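You operate a simulated robot arm through the tools that you are given. There is no shell and no other tool. Be economical: measure what you need, move in short steps, check, and stop when the job is done.

Carry out the task below with a simulated robot arm. There is one attempt and no reset: what you move stays moved.

TASK
Seal the loaded blister with the castor cap card.
Fine: slide the tray back out.
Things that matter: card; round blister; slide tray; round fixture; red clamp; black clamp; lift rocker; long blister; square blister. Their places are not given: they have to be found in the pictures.

It is judged by the outcome, as a careful person would: the job done as asked, and still so three seconds after it is handed in. It fails if anything else is knocked over, pushed out of place, dropped, spilled or broken.

THE ROBOT
A 6-joint arm with a two-finger parallel gripper, fixed in place. Base frame: the origin is at the foot of the arm, x ahead of it, y to its left, z up; the work surface is at about z = 740. Lengths are in mm, angles in rad, forces in N, time in s.
With the tool pointing down near the work surface it reaches from about 200 to 640 mm from the base axis. Its first joint turns from -1.152 to 1.152 rad. Payload 2.7 kg.
Tool frame: the origin (TCP) lies between the finger pads and is the grasp point; the fingertips stand 23 mm ahead of it; z points along the fingers, y is the line along which they close. The gripper opens to 94 mm. The fingers are 38 mm wide and 10 mm thick; the gripper's body (54 by 96 mm) begins 39 mm behind the TCP.
Orientation is that of the tool frame in the base frame, as a unit quaternion [w, x, y, z]. With the fingers straight down and closing along the base's y, the tool's x points along the base's -x, its y along +y and its z along -z.

THE INTERFACE
- The arm moves only by the tool step_arm. Its argument "series" is a list of rows, each a list of 7 numbers: the shift along the tool's x, y, z in mm, then the turn, a rotation vector about the tool's x, y, z in rad, then the finger opening in mm, from 0 to 94. In form: [[dx, dy, dz, rx, ry, rz, hand], ...]. A call has 1 to 10 rows; each row shifts and turns the commanded pose from where the row before left it, along the tool's axes as they then stand. A row lasts 0.2 s, in which the tool goes at most 50 mm and 0.15 rad; a call with a longer step from one row to the next is refused whole, and so is a gripper value outside its range. A pose out of reach is approached as far as the arm can. The call stops where the force on the tool passes 70 N (or 10 N more than at its start, if that is more) or the arm is blocked; 0.2 s more then pass. The fingers move at their own pace (about 45 mm/s each) and stop on an object; they squeeze with about 44 N. The grip force told is the motor's: it shows also when the fingers shut on nothing. Time passes only in rows, and 0.2 s behind the last, so rows that do not move let the fingers close. It gives the time, the measured TCP pose, the force on the tool (base axes), the opening and the grip force at its end, in the units of the frame above (readings bear some noise), and new pictures: "show" is both (left out), scene, wrist or none.
- Cameras (640 x 400 px; columns grow to the right, rows downward): "scene" is fixed at [78.4, -415.5, 1418.6]; the picture's right is [0.85, -0.52, 0.00], its down [-0.27, -0.44, -0.86] and it looks along [0.45, 0.73, -0.52] (base axes); focal length 343 px, centre (320, 200). "wrist" rides on the gripper at [-39, 0, -44] in the tool frame; the picture's right is [0.00, -1.00, 0.00], its down [0.97, 0.00, -0.24] and it looks along [0.24, 0.00, 0.97] (tool axes); focal length 218 px, centre (320, 200).
- locate(camera, pixels): for up to 12 pixels [column, row] of the newest picture of that camera ("zoom" is the newest enlarged one), the place [x, y, z] in the base frame of the surface seen there, good to about 3 mm, but the place of the scene camera against the robot may be out by one fixed shift of up to 25 mm in any direction. No time passes.
- inspect(camera, box): a new picture of the part [left, top, right, bottom] of that camera's present view, enlarged. No time passes.
- hand_in(): hands the job in; it is judged then, once.

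Work in short steps. Measure before you move; look again where a grasp or a placing could have gone wrong, and mend it. You have 80 turns and 120 pictures in all, the two below and enlarged ones among them. Open the gripper and draw the arm clear of the work before you hand the job in, unless the task says otherwise; then end with one line.

The tools are called after "Call:" as name(argument=value, ...) on one line, values as JSON. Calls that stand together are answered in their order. step_arm: Moves the arm, as the interface text tells. Its arguments: {"type":"object","properties":{"series":{"type":"array","items":{"type":"array","items":{"type":"number"}}},"show":{"type":"string","enum":["both","scene","wrist","none"]}},"required":["series"]} The other tools are called the same way: locate (camera, pixels) gives the place of the surface under pixels of a picture; inspect (camera, box) takes an enlarged picture of a part of a camera's view; hand_in () hands the job in.

At the start:

```text
time: 0.0
eef_pos: [385.6, 19.5, 1067.0]
ee_rot: [-0.001, 0.0, 1.0, 0.0]
contact_force: [-0.3, 0.5, -0.7]
width: 94.1
finger_force: 0.0
```

scene: 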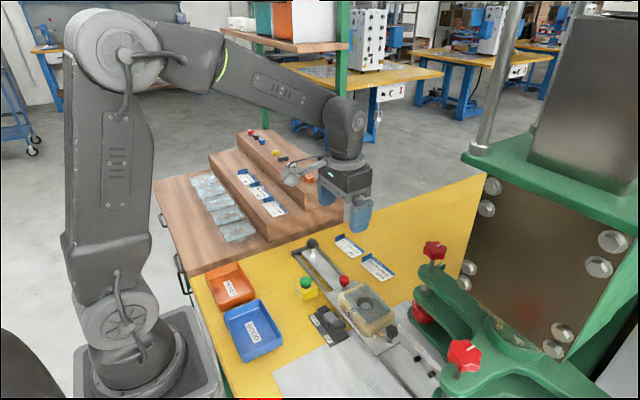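
wrist: 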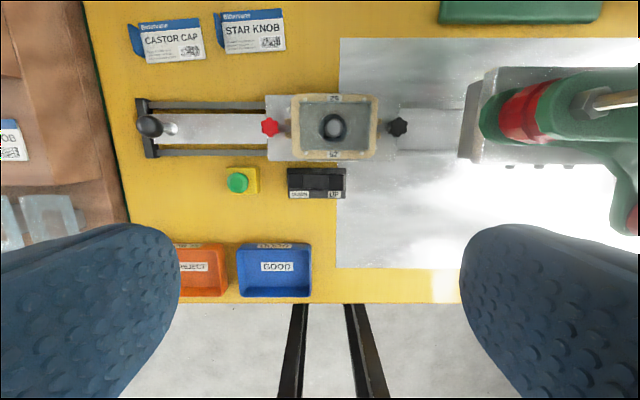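

I'll look closer at the work area before moving.

Call:
inspect(camera="scene", box=[280, 220, 480, 400])

Call:
inspect(camera="wrist", box=[120, 0, 420, 210])

Call:
inspect(camera="scene", box=[170, 110, 350, 250])

```text
2.22 times, centred on (380, 310) of scene
```

zoom: 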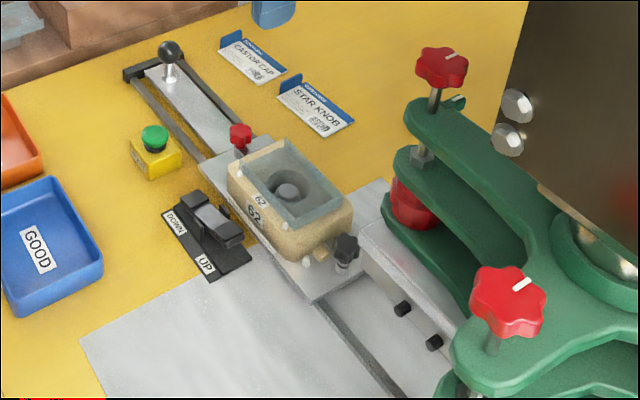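

```text
1.90 times, centred on (270, 105) of wrist
```

zoom: 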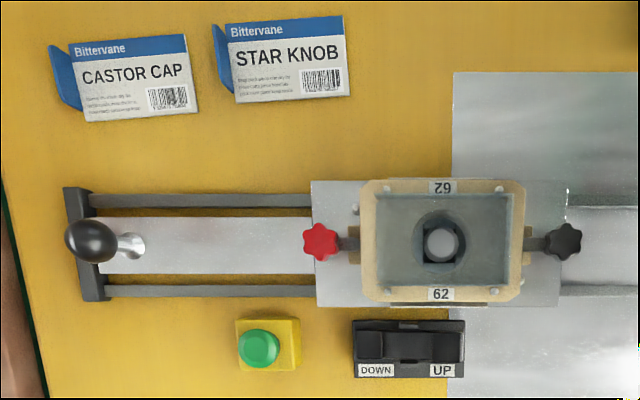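

```text
2.86 times, centred on (260, 180) of scene
```

zoom: 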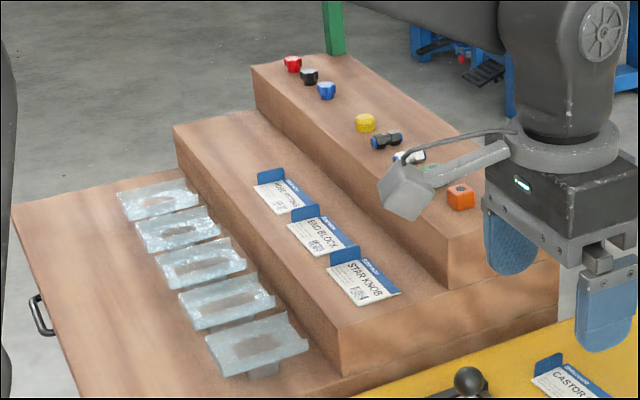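

Call:
inspect(camera="scene", box=[330, 270, 410, 350])

Call:
inspect(camera="wrist", box=[225, 80, 425, 205])

Call:
locate(camera="wrist", pixels=[[134, 43], [143, 26], [196, 18], [205, 58], [150, 62], [149, 126], [269, 127], [398, 127], [333, 127], [238, 182], [300, 180], [335, 180]])

Call:
locate(camera="wrist", pixels=[[310, 155], [302, 102], [366, 102], [366, 152], [348, 127], [310, 127], [375, 127], [282, 152], [430, 130], [335, 192], [295, 195], [215, 112]])

Call:
locate(camera="scene", pixels=[[311, 243], [304, 282], [344, 282], [387, 330], [369, 300], [335, 237], [363, 254], [350, 298]])

```text
5.00 times, centred on (370, 310) of scene
```

zoom: 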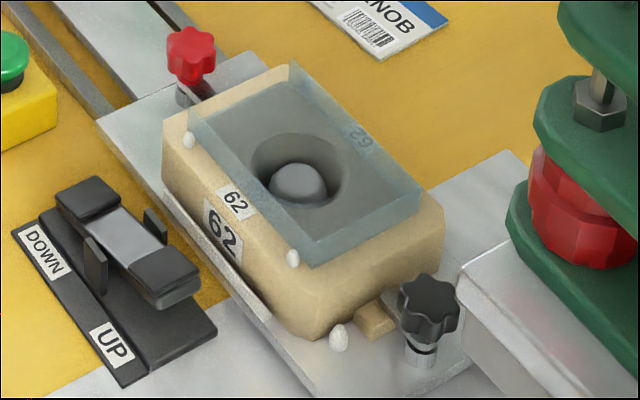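

```text
3.20 times, centred on (325, 142) of wrist
```

zoom: 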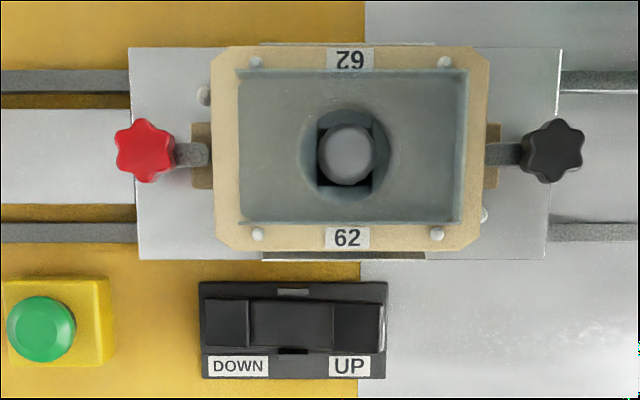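

```text
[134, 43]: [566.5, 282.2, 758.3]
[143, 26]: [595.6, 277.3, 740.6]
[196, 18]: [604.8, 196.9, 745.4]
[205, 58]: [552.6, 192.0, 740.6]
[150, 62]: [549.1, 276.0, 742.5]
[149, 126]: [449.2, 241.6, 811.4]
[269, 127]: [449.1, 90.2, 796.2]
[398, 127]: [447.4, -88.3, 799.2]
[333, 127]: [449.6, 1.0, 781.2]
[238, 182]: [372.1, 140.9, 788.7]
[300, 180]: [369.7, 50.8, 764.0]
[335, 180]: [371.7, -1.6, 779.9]
```

```text
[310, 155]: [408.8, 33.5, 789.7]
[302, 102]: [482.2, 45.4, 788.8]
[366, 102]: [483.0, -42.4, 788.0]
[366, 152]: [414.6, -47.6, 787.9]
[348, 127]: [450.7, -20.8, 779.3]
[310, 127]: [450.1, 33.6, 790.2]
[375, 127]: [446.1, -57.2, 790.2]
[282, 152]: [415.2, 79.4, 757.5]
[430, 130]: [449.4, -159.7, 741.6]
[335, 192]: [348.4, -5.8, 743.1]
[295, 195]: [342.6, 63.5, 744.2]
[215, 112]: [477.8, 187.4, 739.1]
```

```text
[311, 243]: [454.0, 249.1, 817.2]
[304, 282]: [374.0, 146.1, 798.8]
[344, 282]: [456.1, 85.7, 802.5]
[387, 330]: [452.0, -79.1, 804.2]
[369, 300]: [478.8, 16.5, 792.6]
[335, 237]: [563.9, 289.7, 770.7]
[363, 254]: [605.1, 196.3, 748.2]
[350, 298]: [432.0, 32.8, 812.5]
```

Call:
inspect(camera="scene", box=[380, 220, 640, 400])

Call:
inspect(camera="scene", box=[320, 225, 400, 285])

Call:
inspect(camera="wrist", box=[400, 40, 640, 240])

```text
2.22 times, centred on (510, 310) of scene
```

zoom: 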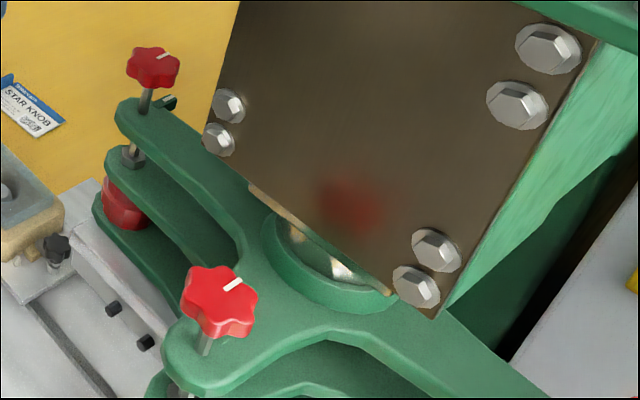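

```text
6.67 times, centred on (360, 255) of scene
```

zoom: 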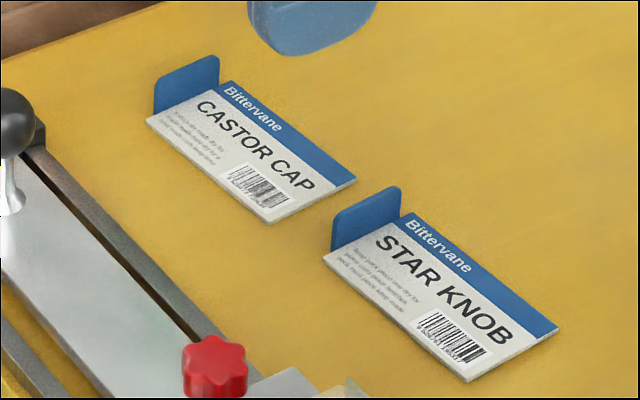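

```text
2.00 times, centred on (520, 140) of wrist
```

zoom: 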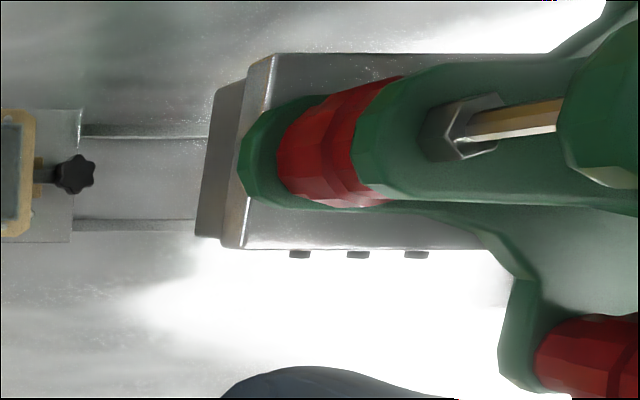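

The castor cap card's tab stands near (575, 282). I move to a viewpoint above it.

Call:
step_arm(series=[[-18, 29, 10, 0, 0, 0, 94], [-18, 29, 10, 0, 0, 0, 94], [-18, 29, 10, 0, 0, 0, 94], [-18, 29, 10, 0, 0, 0, 94], [-18, 29, 10, 0, 0, 0, 60], [-18, 29, 10, 0, 0, 0, 50], [-18, 29, 20, 0, 0, 0, 50], [-18, 29, 20, 0, 0, 0, 50], [0, 0, 0, 0, 0, 0, 50]], show="wrist")

```text
time: 2.0
eef_pos: [528.7, 252.1, 969.0]
ee_rot: [0.0, 0.0, 1.0, 0.0]
contact_force: [-0.9, 0.5, -0.4]
width: 49.8
finger_force: 0.0
```

wrist: 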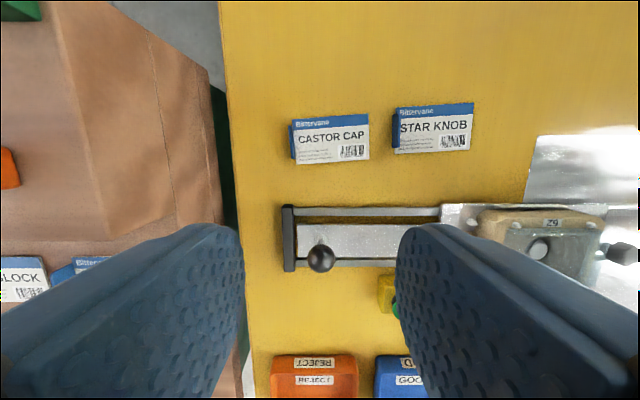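

Call:
inspect(camera="wrist", box=[275, 95, 395, 175])

Call:
locate(camera="wrist", pixels=[[297, 120], [368, 115], [369, 158], [298, 163], [292, 127], [292, 157], [330, 138], [288, 140], [430, 145], [320, 258]])

```text
5.00 times, centred on (335, 135) of wrist
```

zoom: 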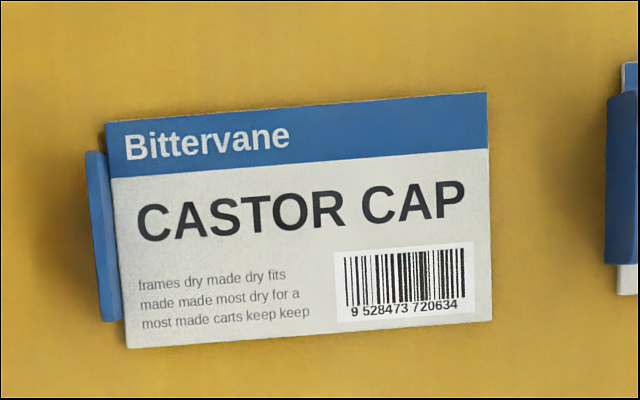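

```text
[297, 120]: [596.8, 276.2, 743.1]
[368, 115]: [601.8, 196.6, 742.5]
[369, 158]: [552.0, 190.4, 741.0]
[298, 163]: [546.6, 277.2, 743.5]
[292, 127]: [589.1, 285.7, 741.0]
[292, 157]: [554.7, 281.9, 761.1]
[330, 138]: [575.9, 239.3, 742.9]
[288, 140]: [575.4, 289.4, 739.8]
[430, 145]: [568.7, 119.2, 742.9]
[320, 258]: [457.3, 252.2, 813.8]
```

Card long axis is turned about +0.06 rad, with the tab near (572, 281) up to z≈762. I descend above the tab with the fingers aligned.

Call:
step_arm(series=[[-8.7, 5.8, 32, 0, 0, 0, 50], [-8.7, 5.8, 32, 0, 0, 0, 50], [-8.7, 5.8, 32, 0, 0, 0, 50], [-8.7, 5.8, 32, 0, 0, 0, 50], [-8.7, 5.8, 32, 0, 0, 0, 50], [0, 0, 0, 0, 0, -0.06, 50], [0, 0, 0, 0, 0, 0, 50]])

```text
time: 3.6
eef_pos: [573.4, 281.4, 807.2]
ee_rot: [-0.001, -0.03, 1.0, 0.0]
contact_force: [0.1, -0.9, 0.7]
width: 50.1
finger_force: 0.0
```

scene: 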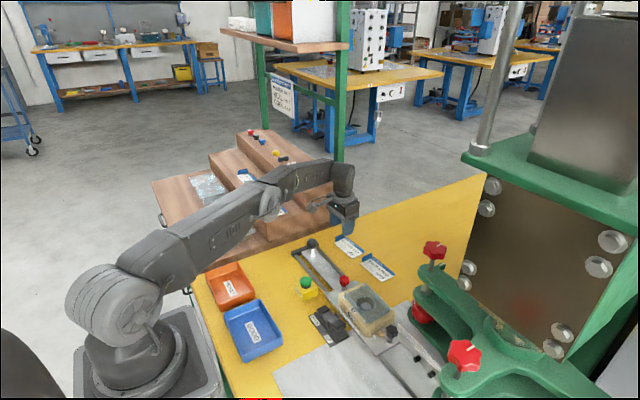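
wrist: 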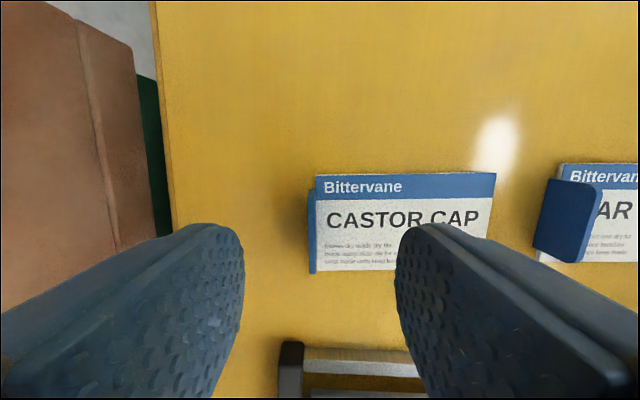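

Call:
locate(camera="wrist", pixels=[[311, 200], [311, 260], [317, 178], [494, 176], [318, 268], [400, 240]])

Call:
inspect(camera="wrist", box=[270, 150, 420, 290])

```text
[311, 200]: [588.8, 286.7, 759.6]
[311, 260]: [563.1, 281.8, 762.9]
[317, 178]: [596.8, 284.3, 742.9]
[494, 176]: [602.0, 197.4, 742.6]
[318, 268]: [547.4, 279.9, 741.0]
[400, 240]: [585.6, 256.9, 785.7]
```

```text
2.86 times, centred on (345, 220) of wrist
```

zoom: 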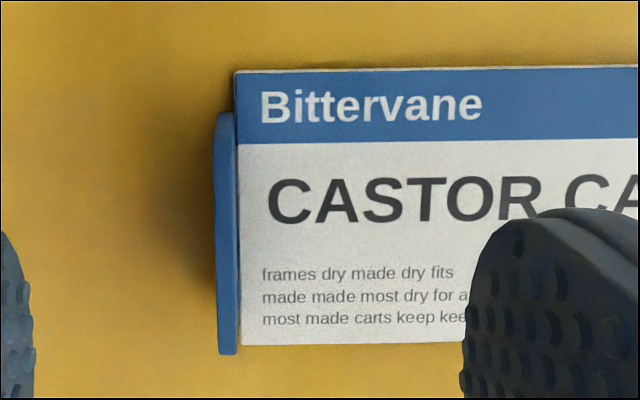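

Tab is centred at about (573, 283); descend 37 mm and close.

Call:
step_arm(series=[[0, 2, 19, 0, 0, 0, 50], [0, 0, 17.5, 0, 0, 0, 40], [0, 0, 0, 0, 0, 0, 20], [0, 0, 0, 0, 0, 0, 0], [0, 0, 0, 0, 0, 0, 0], [0, 0, 0, 0, 0, 0, 0]])

```text
time: 5.0
eef_pos: [569.9, 280.2, 770.8]
ee_rot: [-0.001, -0.03, 1.0, 0.0]
contact_force: [-0.2, 0.1, -0.8]
width: 0.3
finger_force: 43.9
out of reach, approached as far as the arm can: row 2
```

scene: 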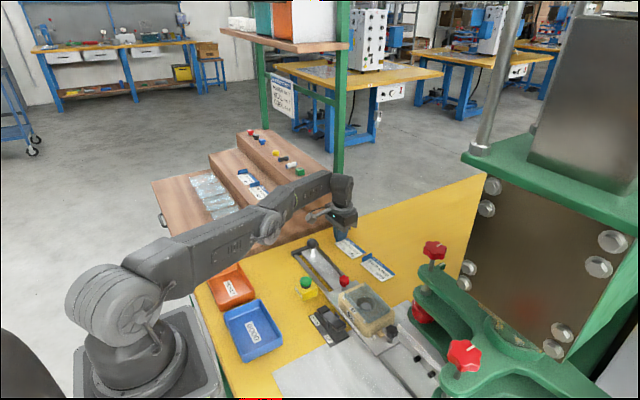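
wrist: 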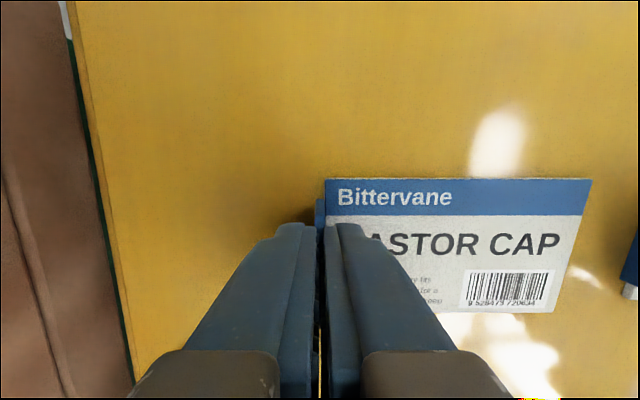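

Call:
inspect(camera="wrist", box=[270, 170, 390, 270])

Call:
inspect(camera="scene", box=[310, 200, 380, 260])

```text
4.00 times, centred on (330, 220) of wrist
```

zoom: 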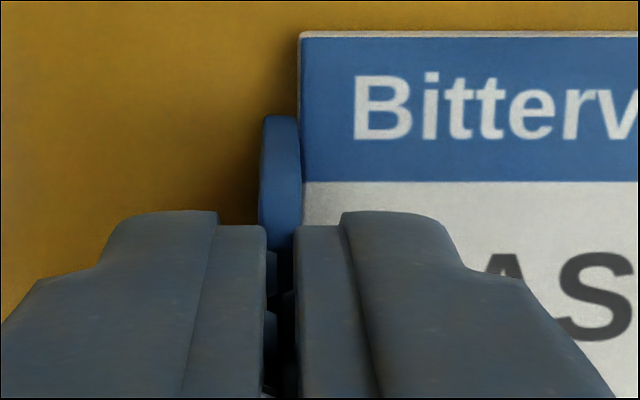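

```text
6.67 times, centred on (345, 230) of scene
```

zoom: 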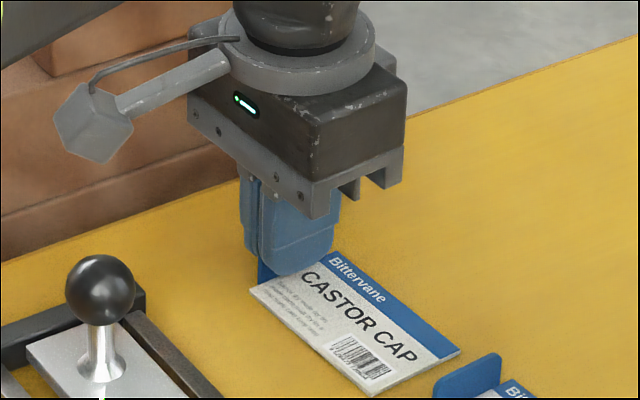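

Tab is between the fingers. Lift and check that the card follows.

Call:
step_arm(series=[[0, 0, -15, 0, 0, 0, 0], [10, 0, -40, 0, 0, 0, 0], [20, 0, -45, 0, 0, 0, 0], [30, 0, -30, 0, 0, 0, 0], [0, 0, 0, 0, 0, 0, 0]])

```text
time: 6.2
eef_pos: [556.9, 299.0, 896.4]
ee_rot: [0.001, -0.03, 1.0, 0.0]
contact_force: [0.1, -0.6, -0.8]
width: 0.0
finger_force: 44.0
out of reach, approached as far as the arm can: row 2, 3, 4
```

scene: 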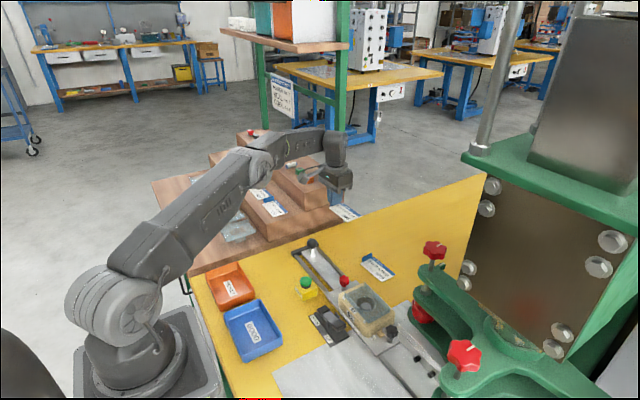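
wrist: 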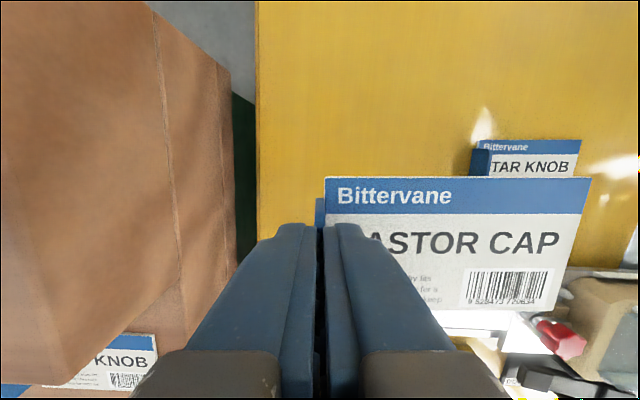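

Card is held. The arm seems to lag behind its commanded pose, so I'll let it settle.

Call:
step_arm(series=[[0, 0, 0, 0, 0, 0, 0], [0, 0, 0, 0, 0, 0, 0]], show="none")

```text
time: 6.8
eef_pos: [558.3, 299.6, 896.0]
ee_rot: [-0.001, -0.03, 1.0, 0.0]
contact_force: [0.3, 0.4, -0.7]
width: 0.0
finger_force: 43.8
```

Call:
step_arm(series=[[5, -20, 0, 0, 0, 0, 0], [5, -20, 0, 0, 0, 0, 0], [0, 0, 0, 0, 0, 0, 0]], show="none")

```text
time: 7.6
eef_pos: [528.1, 252.6, 898.9]
ee_rot: [0.002, -0.031, 1.0, 0.0]
contact_force: [0.1, -0.5, -1.0]
width: 0.0
finger_force: 43.7
```

Call:
step_arm(series=[[0, 0, -10, 0, 0, 0.06, 0], [16, -31, -6, 0, 0, 0, 0], [16, -31, -6, 0, 0, 0, 0], [16, -31, -6, 0, 0, 0, 0], [16, -31, -6, 0, 0, 0, 0], [16, -31, -6, 0, 0, 0, 0], [16, -31, -6, 0, 0, 0, 0], [16, -31, 0, 0, 0, 0, 0], [16, -20, 0, 0, 0, 0, 0], [0, 0, 0, 0, 0, 0, 0]], show="wrist")

```text
time: 9.8
eef_pos: [402.4, 12.8, 944.8]
ee_rot: [0.0, 0.0, 1.0, -0.001]
contact_force: [0.6, 0.3, -0.4]
width: 0.0
finger_force: 44.4
```

wrist: 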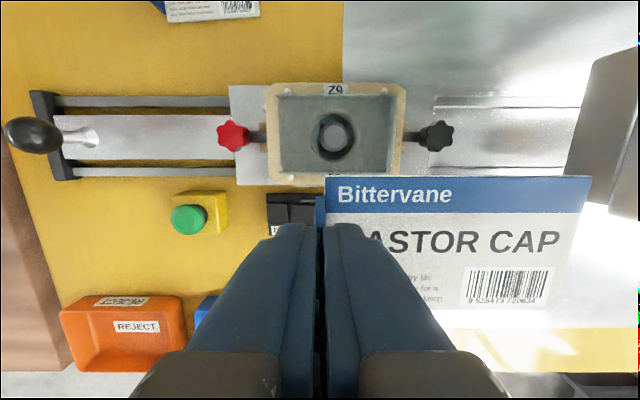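

Call:
inspect(camera="wrist", box=[250, 70, 430, 185])

Call:
locate(camera="wrist", pixels=[[327, 178], [591, 178], [571, 310], [318, 210], [450, 240], [582, 215]])

Call:
locate(camera="wrist", pixels=[[281, 97], [388, 96], [389, 172], [282, 171], [290, 105], [290, 160], [375, 105], [375, 160], [279, 130], [391, 130], [335, 95], [300, 90]])

```text
3.48 times, centred on (340, 128) of wrist
```

zoom: 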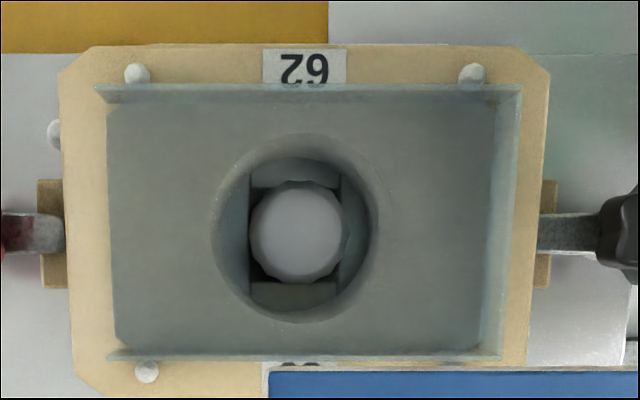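

```text
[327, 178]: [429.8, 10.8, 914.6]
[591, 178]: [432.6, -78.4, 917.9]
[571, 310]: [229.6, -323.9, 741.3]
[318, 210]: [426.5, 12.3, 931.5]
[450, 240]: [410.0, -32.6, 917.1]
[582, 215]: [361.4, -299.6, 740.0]
```

```text
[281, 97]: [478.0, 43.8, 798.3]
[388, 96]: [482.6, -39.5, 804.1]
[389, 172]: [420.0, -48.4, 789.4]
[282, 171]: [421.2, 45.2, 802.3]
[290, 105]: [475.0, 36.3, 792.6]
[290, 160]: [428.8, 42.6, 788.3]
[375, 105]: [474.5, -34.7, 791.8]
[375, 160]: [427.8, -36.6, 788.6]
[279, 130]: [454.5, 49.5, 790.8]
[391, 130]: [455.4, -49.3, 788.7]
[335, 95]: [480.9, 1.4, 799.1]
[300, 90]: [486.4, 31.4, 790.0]
```

Call:
inspect(camera="wrist", box=[400, 165, 620, 325])

```text
2.50 times, centred on (510, 245) of wrist
```

zoom: 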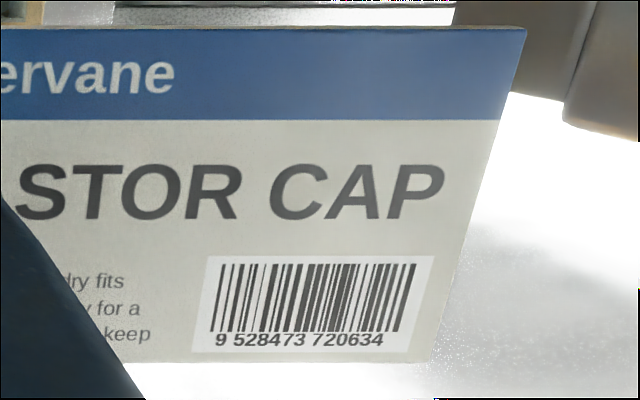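

Blister has walls on three sides and is open at +y, where the tab goes. Its inner centre is near (449, 0.5), floor z≈789; the card's centre sits at TCP+(3.3, -46.3). I move above it and recheck.

Call:
step_arm(series=[[-14.4, 11.3, 10, 0, 0, 0, 0], [-14.4, 11.3, 20, 0, 0, 0, 0], [-14.5, 11.4, 25, 0, 0, 0, 0], [0, 0, 20, 0, 0, 0, 0], [0, 0, 0, 0, 0, 0, 0]])

```text
time: 11.0
eef_pos: [445.6, 48.4, 868.6]
ee_rot: [0.0, 0.0, 1.0, -0.001]
contact_force: [0.5, -0.1, 0.7]
width: 0.2
finger_force: 44.1
```

scene: 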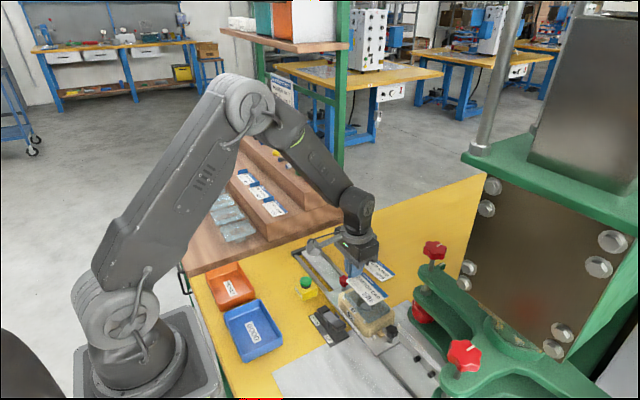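
wrist: 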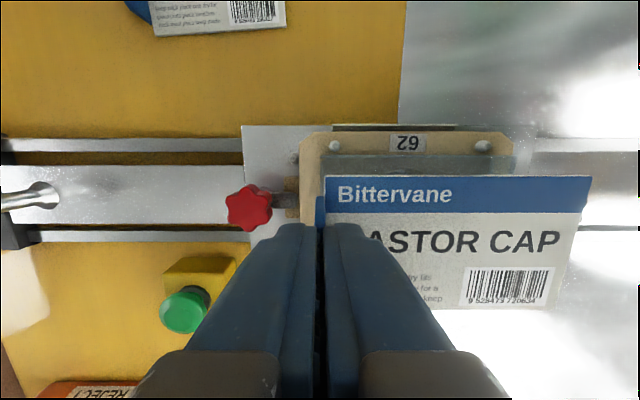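

Call:
step_arm(series=[[0, -1.5, 20, 0, 0, 0, 0], [0, 0, 18, 0, 0, 0, 0], [0, 0, 0, 0, 0, 0, 0]], show="wrist")

Call:
inspect(camera="scene", box=[320, 260, 420, 340])

Call:
inspect(camera="wrist", box=[280, 120, 620, 330])

```text
time: 11.8
eef_pos: [444.5, 45.2, 831.7]
ee_rot: [0.0, 0.0, 1.0, 0.0]
contact_force: [-0.2, 0.0, 1.1]
width: 0.0
finger_force: 43.6
```

wrist: 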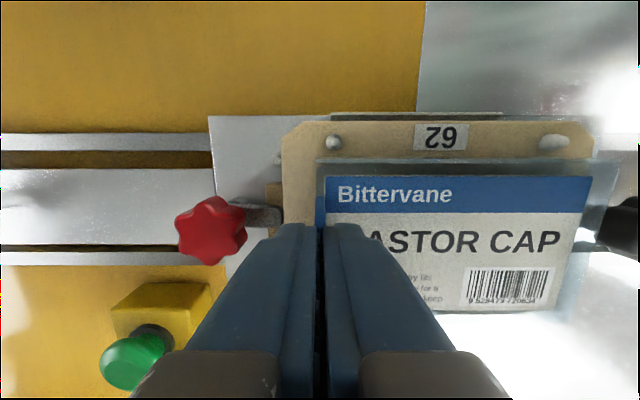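

```text
5.00 times, centred on (370, 300) of scene
```

zoom: 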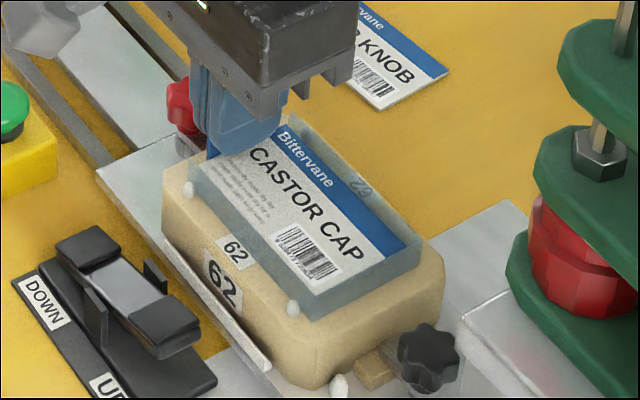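

```text
1.88 times, centred on (450, 225) of wrist
```

zoom: 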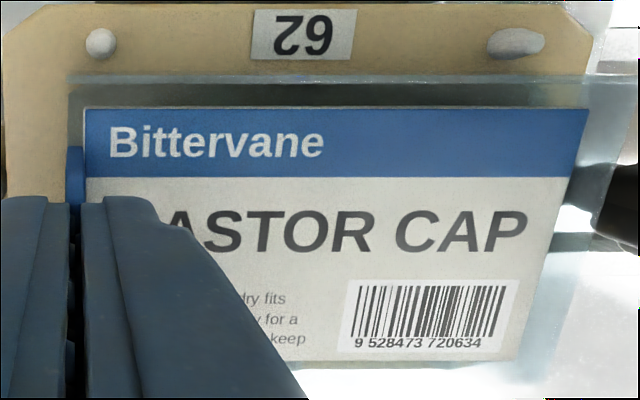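

The card is within the walls. Lower it gently to the flange.

Call:
step_arm(series=[[0, 0, 6, 0, 0, 0, 0], [0, 0, 4, 0, 0, 0, 0], [0, 0, 0, 0, 0, 0, 0]], show="wrist")

Call:
inspect(camera="scene", box=[320, 260, 420, 340])

Call:
inspect(camera="wrist", box=[280, 120, 620, 330])

```text
time: 12.6
eef_pos: [445.9, 46.4, 822.9]
ee_rot: [0.002, -0.001, 1.0, 0.0]
contact_force: [-4.2, 0.6, 16.3]
width: 0.0
finger_force: 43.7
```

wrist: 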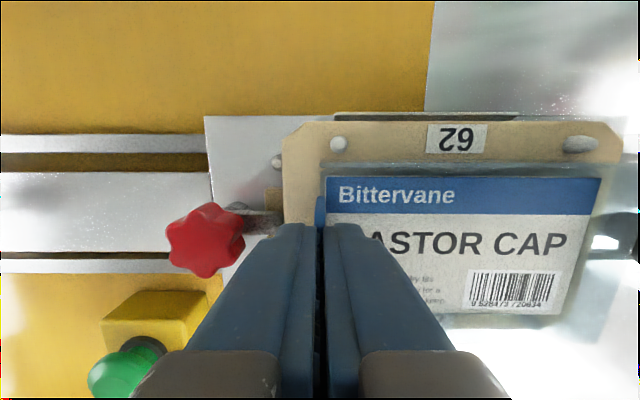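

```text
5.00 times, centred on (370, 300) of scene
```

zoom: 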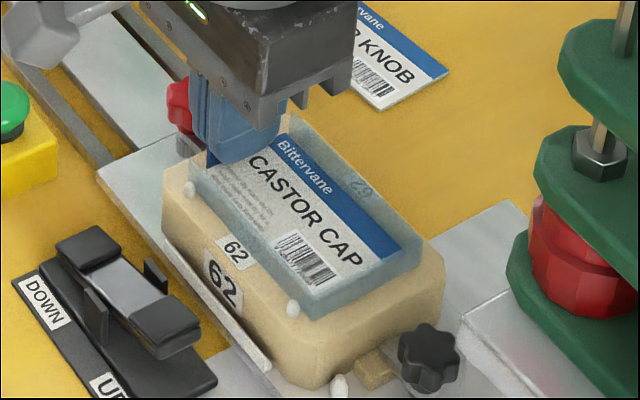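

```text
1.88 times, centred on (450, 225) of wrist
```

zoom: 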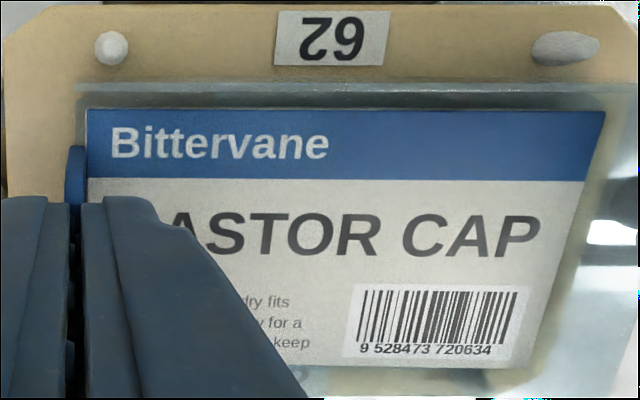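

Contact at 16 N: card is resting on the flange. Release with a small opening.

Call:
step_arm(series=[[0, 0, -1, 0, 0, 0, 0], [0, 0, 0, 0, 0, 0, 16], [0, 0, 0, 0, 0, 0, 16]], show="none")

Call:
step_arm(series=[[0, 0, -20, 0, 0, 0, 16], [0, 0, -40, 0, 0, 0, 16], [10, 0, -40, 0, 0, 0, 16], [20, 0, -10, 0, 0, 0, 16], [20, 0, 0, 0, 0, 0, 16]])

Call:
inspect(camera="scene", box=[320, 260, 420, 340])

Call:
inspect(camera="wrist", box=[240, 50, 520, 225])

```text
time: 13.4
eef_pos: [444.9, 45.2, 822.6]
ee_rot: [0.0, 0.0, 1.0, 0.001]
contact_force: [-1.0, -0.2, 0.5]
width: 16.1
finger_force: 0.0
```

```text
time: 14.6
eef_pos: [395.3, 45.2, 934.3]
ee_rot: [0.0, 0.0, 1.0, 0.0]
contact_force: [0.2, 1.0, 0.7]
width: 16.0
finger_force: 0.1
```

scene: 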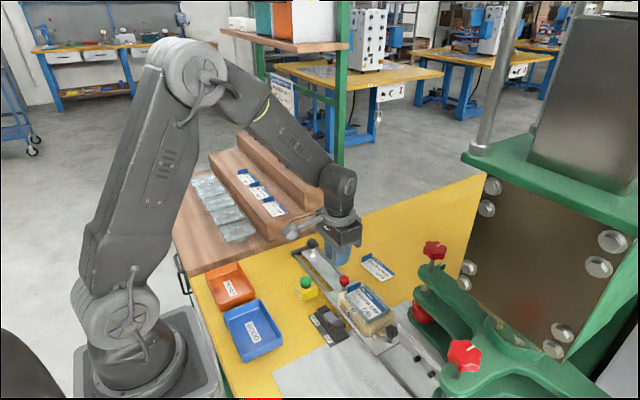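
wrist: 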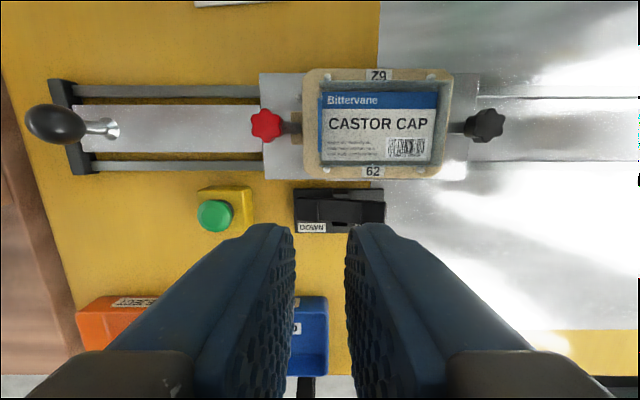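

```text
5.00 times, centred on (370, 300) of scene
```

zoom: 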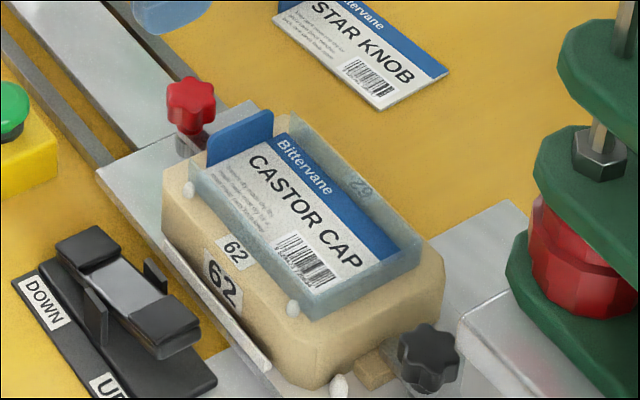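

```text
2.29 times, centred on (380, 138) of wrist
```

zoom: 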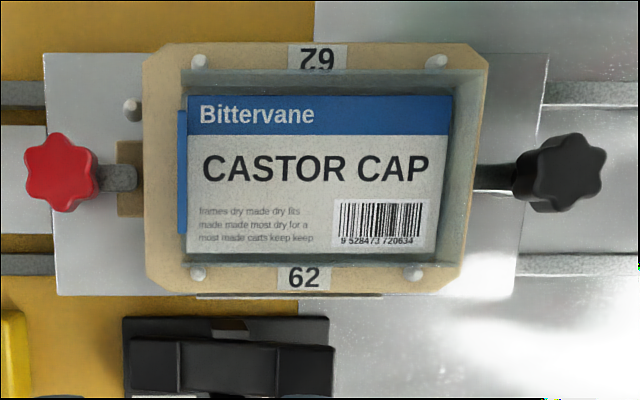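

Card is seated in the blister with the tab at the open end. Now I measure the handle, rocker, button and the press block.

Call:
locate(camera="scene", pixels=[[312, 243], [311, 253], [400, 312], [412, 318], [440, 300], [460, 355], [434, 250], [420, 312], [405, 345], [430, 285], [500, 330], [322, 262]])

Call:
locate(camera="wrist", pixels=[[45, 123], [105, 128], [215, 215], [310, 205], [345, 210], [375, 212], [380, 128], [335, 115], [420, 115], [330, 150], [420, 148], [480, 118]])

Call:
inspect(camera="scene", box=[380, 230, 520, 370])

```text
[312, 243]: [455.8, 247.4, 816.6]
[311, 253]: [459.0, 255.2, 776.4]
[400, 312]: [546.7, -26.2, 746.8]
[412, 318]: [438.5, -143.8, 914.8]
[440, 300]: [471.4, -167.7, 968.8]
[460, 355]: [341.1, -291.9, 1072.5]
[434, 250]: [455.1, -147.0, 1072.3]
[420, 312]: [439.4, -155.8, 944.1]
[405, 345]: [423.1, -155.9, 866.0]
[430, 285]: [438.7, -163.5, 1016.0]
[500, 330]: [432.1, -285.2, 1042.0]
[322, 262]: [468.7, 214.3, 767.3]
```

```text
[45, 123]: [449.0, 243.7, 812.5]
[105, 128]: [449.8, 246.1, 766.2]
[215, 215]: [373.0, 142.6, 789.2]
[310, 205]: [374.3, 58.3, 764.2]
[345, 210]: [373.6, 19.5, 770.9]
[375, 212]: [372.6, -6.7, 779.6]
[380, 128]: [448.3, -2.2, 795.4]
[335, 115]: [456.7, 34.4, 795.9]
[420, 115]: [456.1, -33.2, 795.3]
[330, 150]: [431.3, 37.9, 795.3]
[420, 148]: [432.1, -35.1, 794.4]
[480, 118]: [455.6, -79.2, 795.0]
```

```text
2.86 times, centred on (450, 300) of scene
```

zoom: 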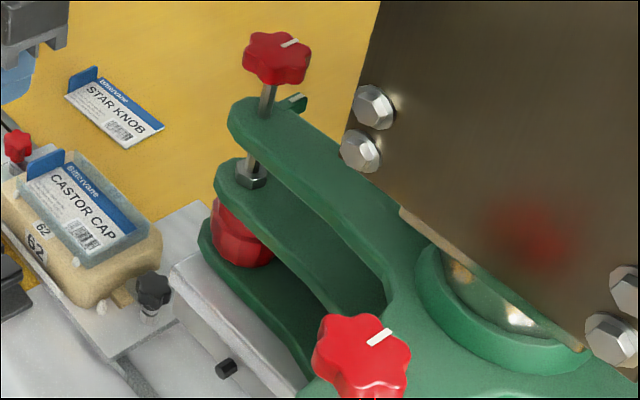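

Card is flat at z≈795. The press block begins around y≈-150. Next I go above the tray handle ball, near (449, 244, 812).

Call:
step_arm(series=[[-8, 33, 10, 0, 0, 0, 30], [-9, 33, 10, 0, 0, 0, 60], [-9, 33, 10, 0, 0, 0, 60], [-9, 33, 10, 0, 0, 0, 60], [-9, 33, 10, 0, 0, 0, 60], [-9, 33, 10, 0, 0, 0, 60], [0, 0, 0, 0, 0, 0, 60]], show="wrist")

Call:
inspect(camera="scene", box=[280, 210, 380, 290])

```text
time: 16.2
eef_pos: [445.8, 245.8, 872.9]
ee_rot: [0.0, 0.0, 1.0, 0.0]
contact_force: [0.7, -0.2, 0.6]
width: 59.9
finger_force: 0.1
```

wrist: 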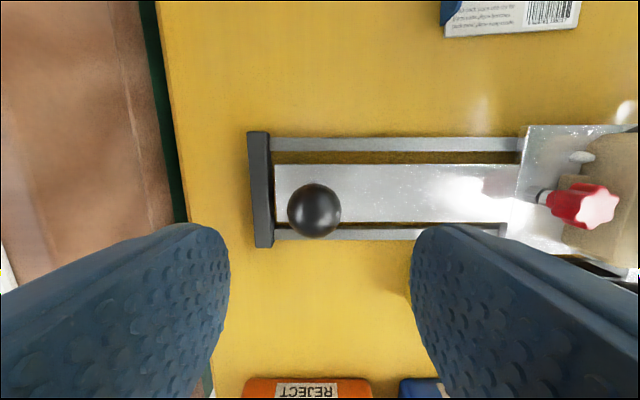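

```text
5.00 times, centred on (330, 250) of scene
```

zoom: 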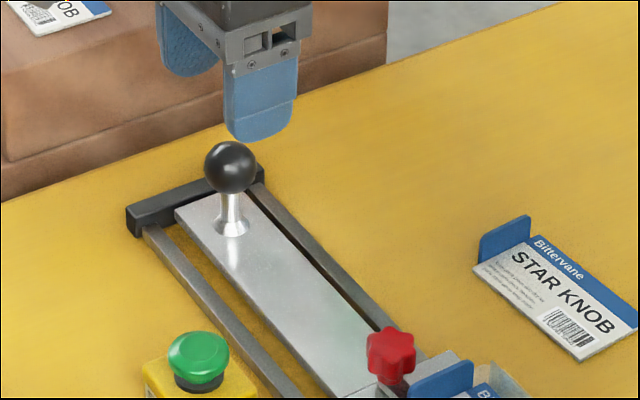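

Call:
locate(camera="wrist", pixels=[[260, 150], [262, 235], [314, 205], [300, 175], [400, 195]])

```text
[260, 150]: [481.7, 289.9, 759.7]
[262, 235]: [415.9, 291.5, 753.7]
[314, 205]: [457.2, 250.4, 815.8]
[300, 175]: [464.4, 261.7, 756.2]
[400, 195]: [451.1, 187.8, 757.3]
```

Ball centre ≈ (450, 249, 801); the crossbar at z≈757 clears the fingertips. Lower and grip the ball.

Call:
step_arm(series=[[-4, 3.2, 30, 0, 0, 0, 60], [0, 0, 30, 0, 0, 0, 60], [0, 0, 12, 0, 0, 0, 60], [0, 0, 0, 0, 0, 0, 30], [0, 0, 0, 0, 0, 0, 26], [0, 0, 0, 0, 0, 0, 22], [0, 0, 0, 0, 0, 0, 22]], show="wrist")

Call:
inspect(camera="scene", box=[280, 210, 380, 290])

```text
time: 17.8
eef_pos: [452.8, 249.1, 802.4]
ee_rot: [0.0, 0.0, 1.0, 0.0]
contact_force: [2.2, 3.5, -5.6]
width: 30.3
finger_force: 44.5
```

wrist: 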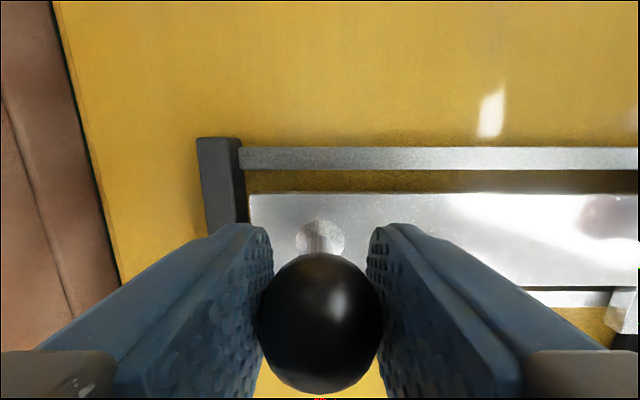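

```text
5.00 times, centred on (330, 250) of scene
```

zoom: 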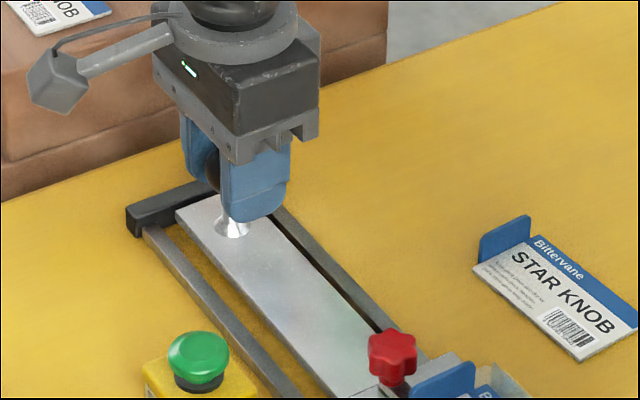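

Ball gripped (30.3 mm). Slide the tray in slowly, watching force.

Call:
step_arm(series=[[0, -6, 0, 0, 0, 0, 22], [0, -10, 0, 0, 0, 0, 22], [0, -10, 0, 0, 0, 0, 22], [0, -10, 0, 0, 0, 0, 22], [0, -10, 0, 0, 0, 0, 22], [0, -10, 0, 0, 0, 0, 22], [0, -10, 0, 0, 0, 0, 22], [0, -10, 0, 0, 0, 0, 22], [0, -6, 0, 0, 0, 0, 22]], show="none")

Call:
inspect(camera="scene", box=[310, 240, 470, 368])

```text
time: 19.8
eef_pos: [452.8, 164.3, 801.9]
ee_rot: [0.002, 0.0, 1.0, 0.0]
contact_force: [8.8, 1.1, -3.0]
width: 30.4
finger_force: 44.6
```

```text
3.12 times, centred on (390, 304) of scene
```

zoom: 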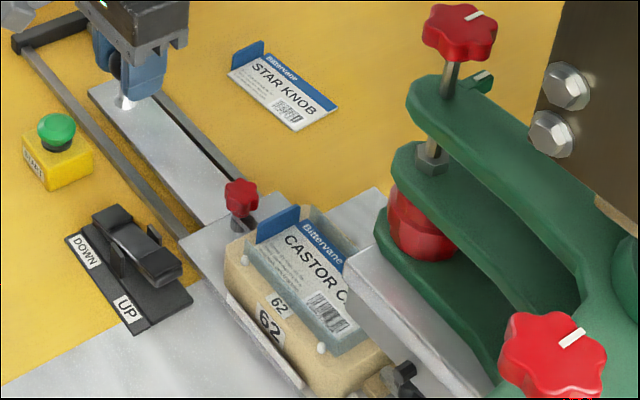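

Tray slides fine. Continue.

Call:
step_arm(series=[[0, -6, 0, 0, 0, 0, 22], [0, -10, 0, 0, 0, 0, 22], [0, -10, 0, 0, 0, 0, 22], [0, -10, 0, 0, 0, 0, 22], [0, -10, 0, 0, 0, 0, 22], [0, -10, 0, 0, 0, 0, 22], [0, -10, 0, 0, 0, 0, 22], [0, -6, 0, 0, 0, 0, 22]], show="none")

Call:
inspect(camera="scene", box=[310, 240, 470, 368])

Call:
inspect(camera="scene", box=[295, 265, 355, 345])

```text
time: 21.6
eef_pos: [451.6, 92.0, 802.4]
ee_rot: [0.0, 0.0, 1.0, 0.0]
contact_force: [0.6, 2.3, -14.2]
width: 30.4
finger_force: 44.9
```

```text
3.12 times, centred on (390, 304) of scene
```

zoom: 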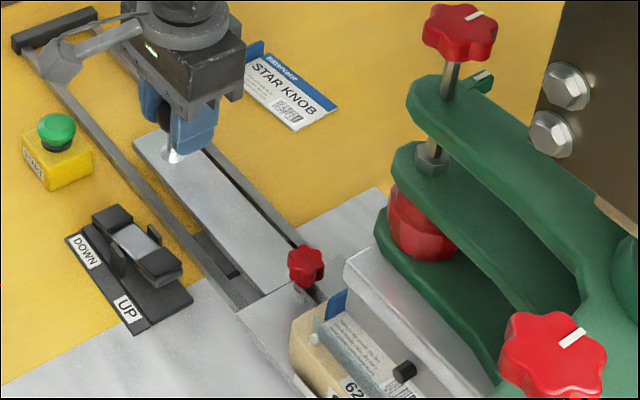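

```text
5.00 times, centred on (325, 305) of scene
```

zoom: 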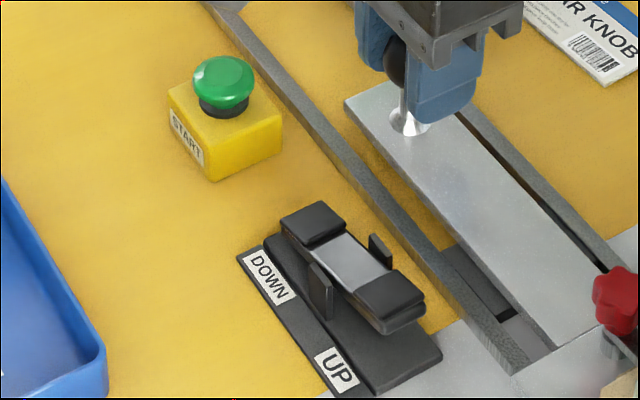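

The yellow box is labelled START. Keep sliding in until the stop.

Call:
step_arm(series=[[0, -6, 0, 0, 0, 0, 22], [0, -10, 0, 0, 0, 0, 22], [0, -10, 0, 0, 0, 0, 22], [0, -10, 0, 0, 0, 0, 22], [0, -10, 0, 0, 0, 0, 22], [0, -10, 0, 0, 0, 0, 22], [0, -8, 0, 0, 0, 0, 22]], show="none")

Call:
inspect(camera="scene", box=[310, 240, 510, 400])

```text
time: 23.2
eef_pos: [452.7, 30.9, 802.8]
ee_rot: [0.001, 0.0, 1.0, 0.0]
contact_force: [-4.9, 0.8, 12.3]
width: 30.4
finger_force: 44.7
```

```text
2.50 times, centred on (410, 320) of scene
```

zoom: 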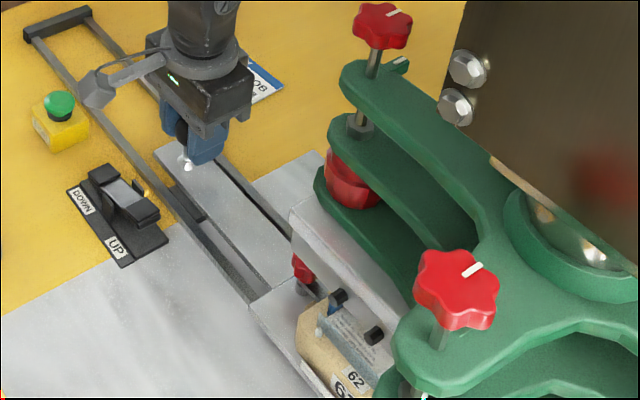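

Call:
step_arm(series=[[0, -6, 0, 0, 0, 0, 22], [0, -8, 0, 0, 0, 0, 22], [0, -8, 0, 0, 0, 0, 22], [0, -8, 0, 0, 0, 0, 22], [0, 0, 0, 0, 0, 0, 22]], show="none")

Call:
inspect(camera="scene", box=[310, 240, 510, 400])

```text
time: 24.4
eef_pos: [453.0, 0.3, 802.6]
ee_rot: [-0.002, 0.0, 1.0, 0.0]
contact_force: [-5.7, 0.6, 1.0]
width: 30.3
finger_force: 45.3
```

```text
2.50 times, centred on (410, 320) of scene
```

zoom: 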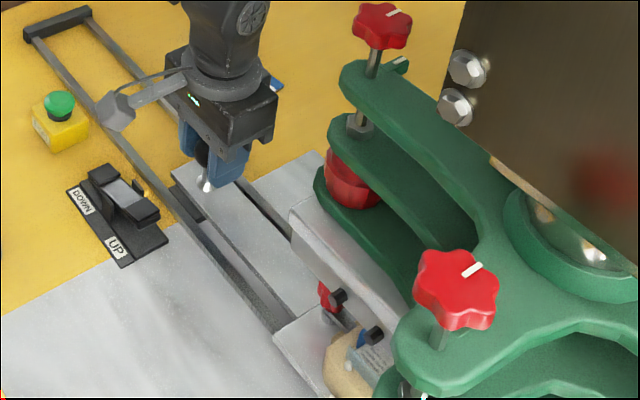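

Call:
step_arm(series=[[0, -6, 0, 0, 0, 0, 22], [0, -7, 0, 0, 0, 0, 22], [0, -7, 0, 0, 0, 0, 22], [0, -7, 0, 0, 0, 0, 22], [0, 0, 0, 0, 0, 0, 22]])

Call:
inspect(camera="scene", box=[310, 240, 510, 400])

```text
time: 25.6
eef_pos: [452.1, -27.1, 802.6]
ee_rot: [-0.001, 0.0, 1.0, 0.001]
contact_force: [-16.5, 0.9, 2.3]
width: 30.6
finger_force: 44.5
```

scene: 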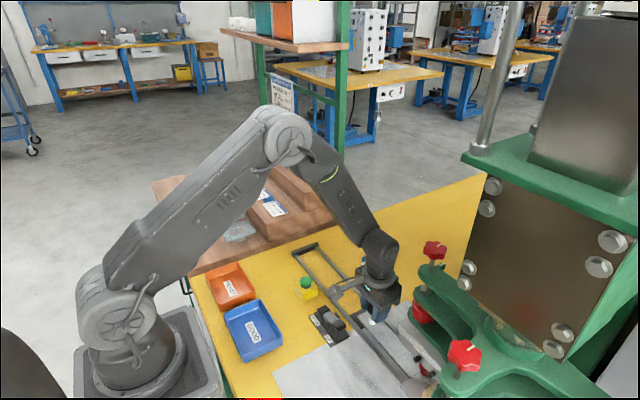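
wrist: 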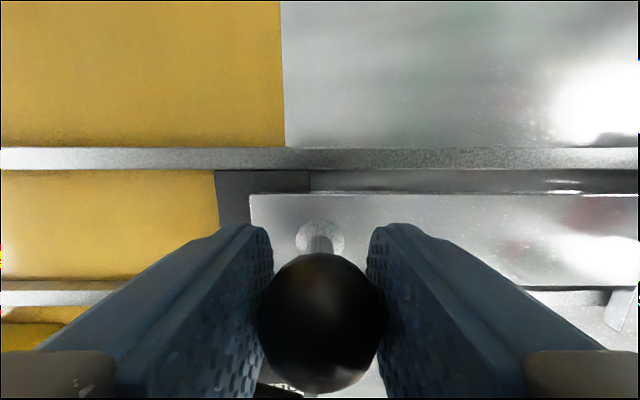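

```text
2.50 times, centred on (410, 320) of scene
```

zoom: 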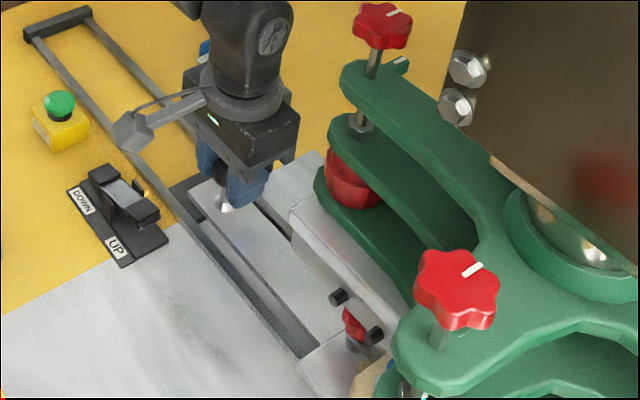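

Call:
step_arm(series=[[1, -6, 0, 0, 0, 0, 22], [0, -6, 0, 0, 0, 0, 22], [0, -6, 0, 0, 0, 0, 22], [0, -6, 0, 0, 0, 0, 22], [0, 0, 0, 0, 0, 0, 22]], show="none")

Call:
inspect(camera="scene", box=[310, 240, 510, 400])

```text
time: 26.8
eef_pos: [452.9, -50.3, 802.6]
ee_rot: [0.001, 0.0, 1.0, 0.0]
contact_force: [14.5, 8.5, -32.6]
width: 30.5
finger_force: 45.0
```

```text
2.50 times, centred on (410, 320) of scene
```

zoom: 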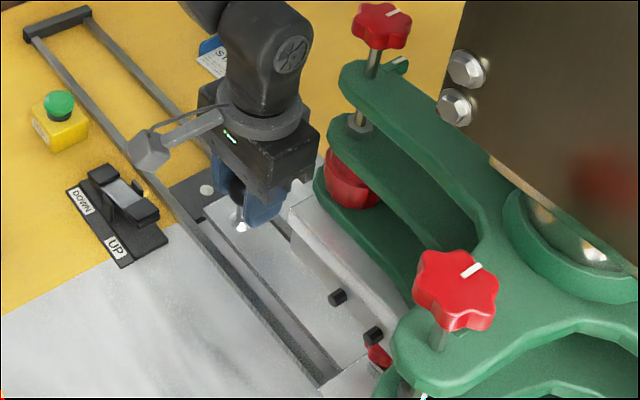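

Call:
step_arm(series=[[0, -3, 0, 0, 0, 0, 22], [0, -3, 0, 0, 0, 0, 22], [0, 0, 0, 0, 0, 0, 22]], show="wrist")

```text
time: 27.6
eef_pos: [452.0, -50.6, 802.6]
ee_rot: [-0.001, -0.002, 1.0, 0.001]
contact_force: [2.6, 56.4, -13.3]
width: 30.4
finger_force: 45.0
```

wrist: 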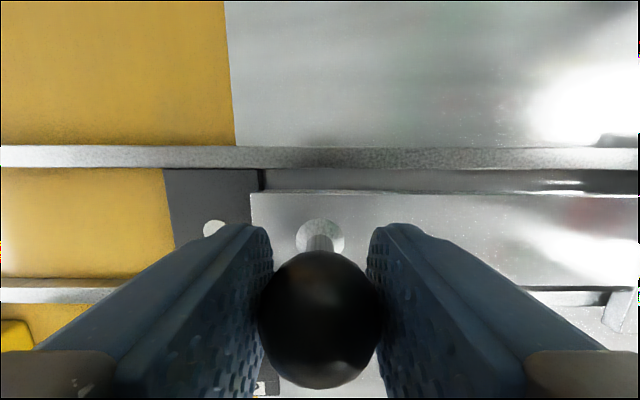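

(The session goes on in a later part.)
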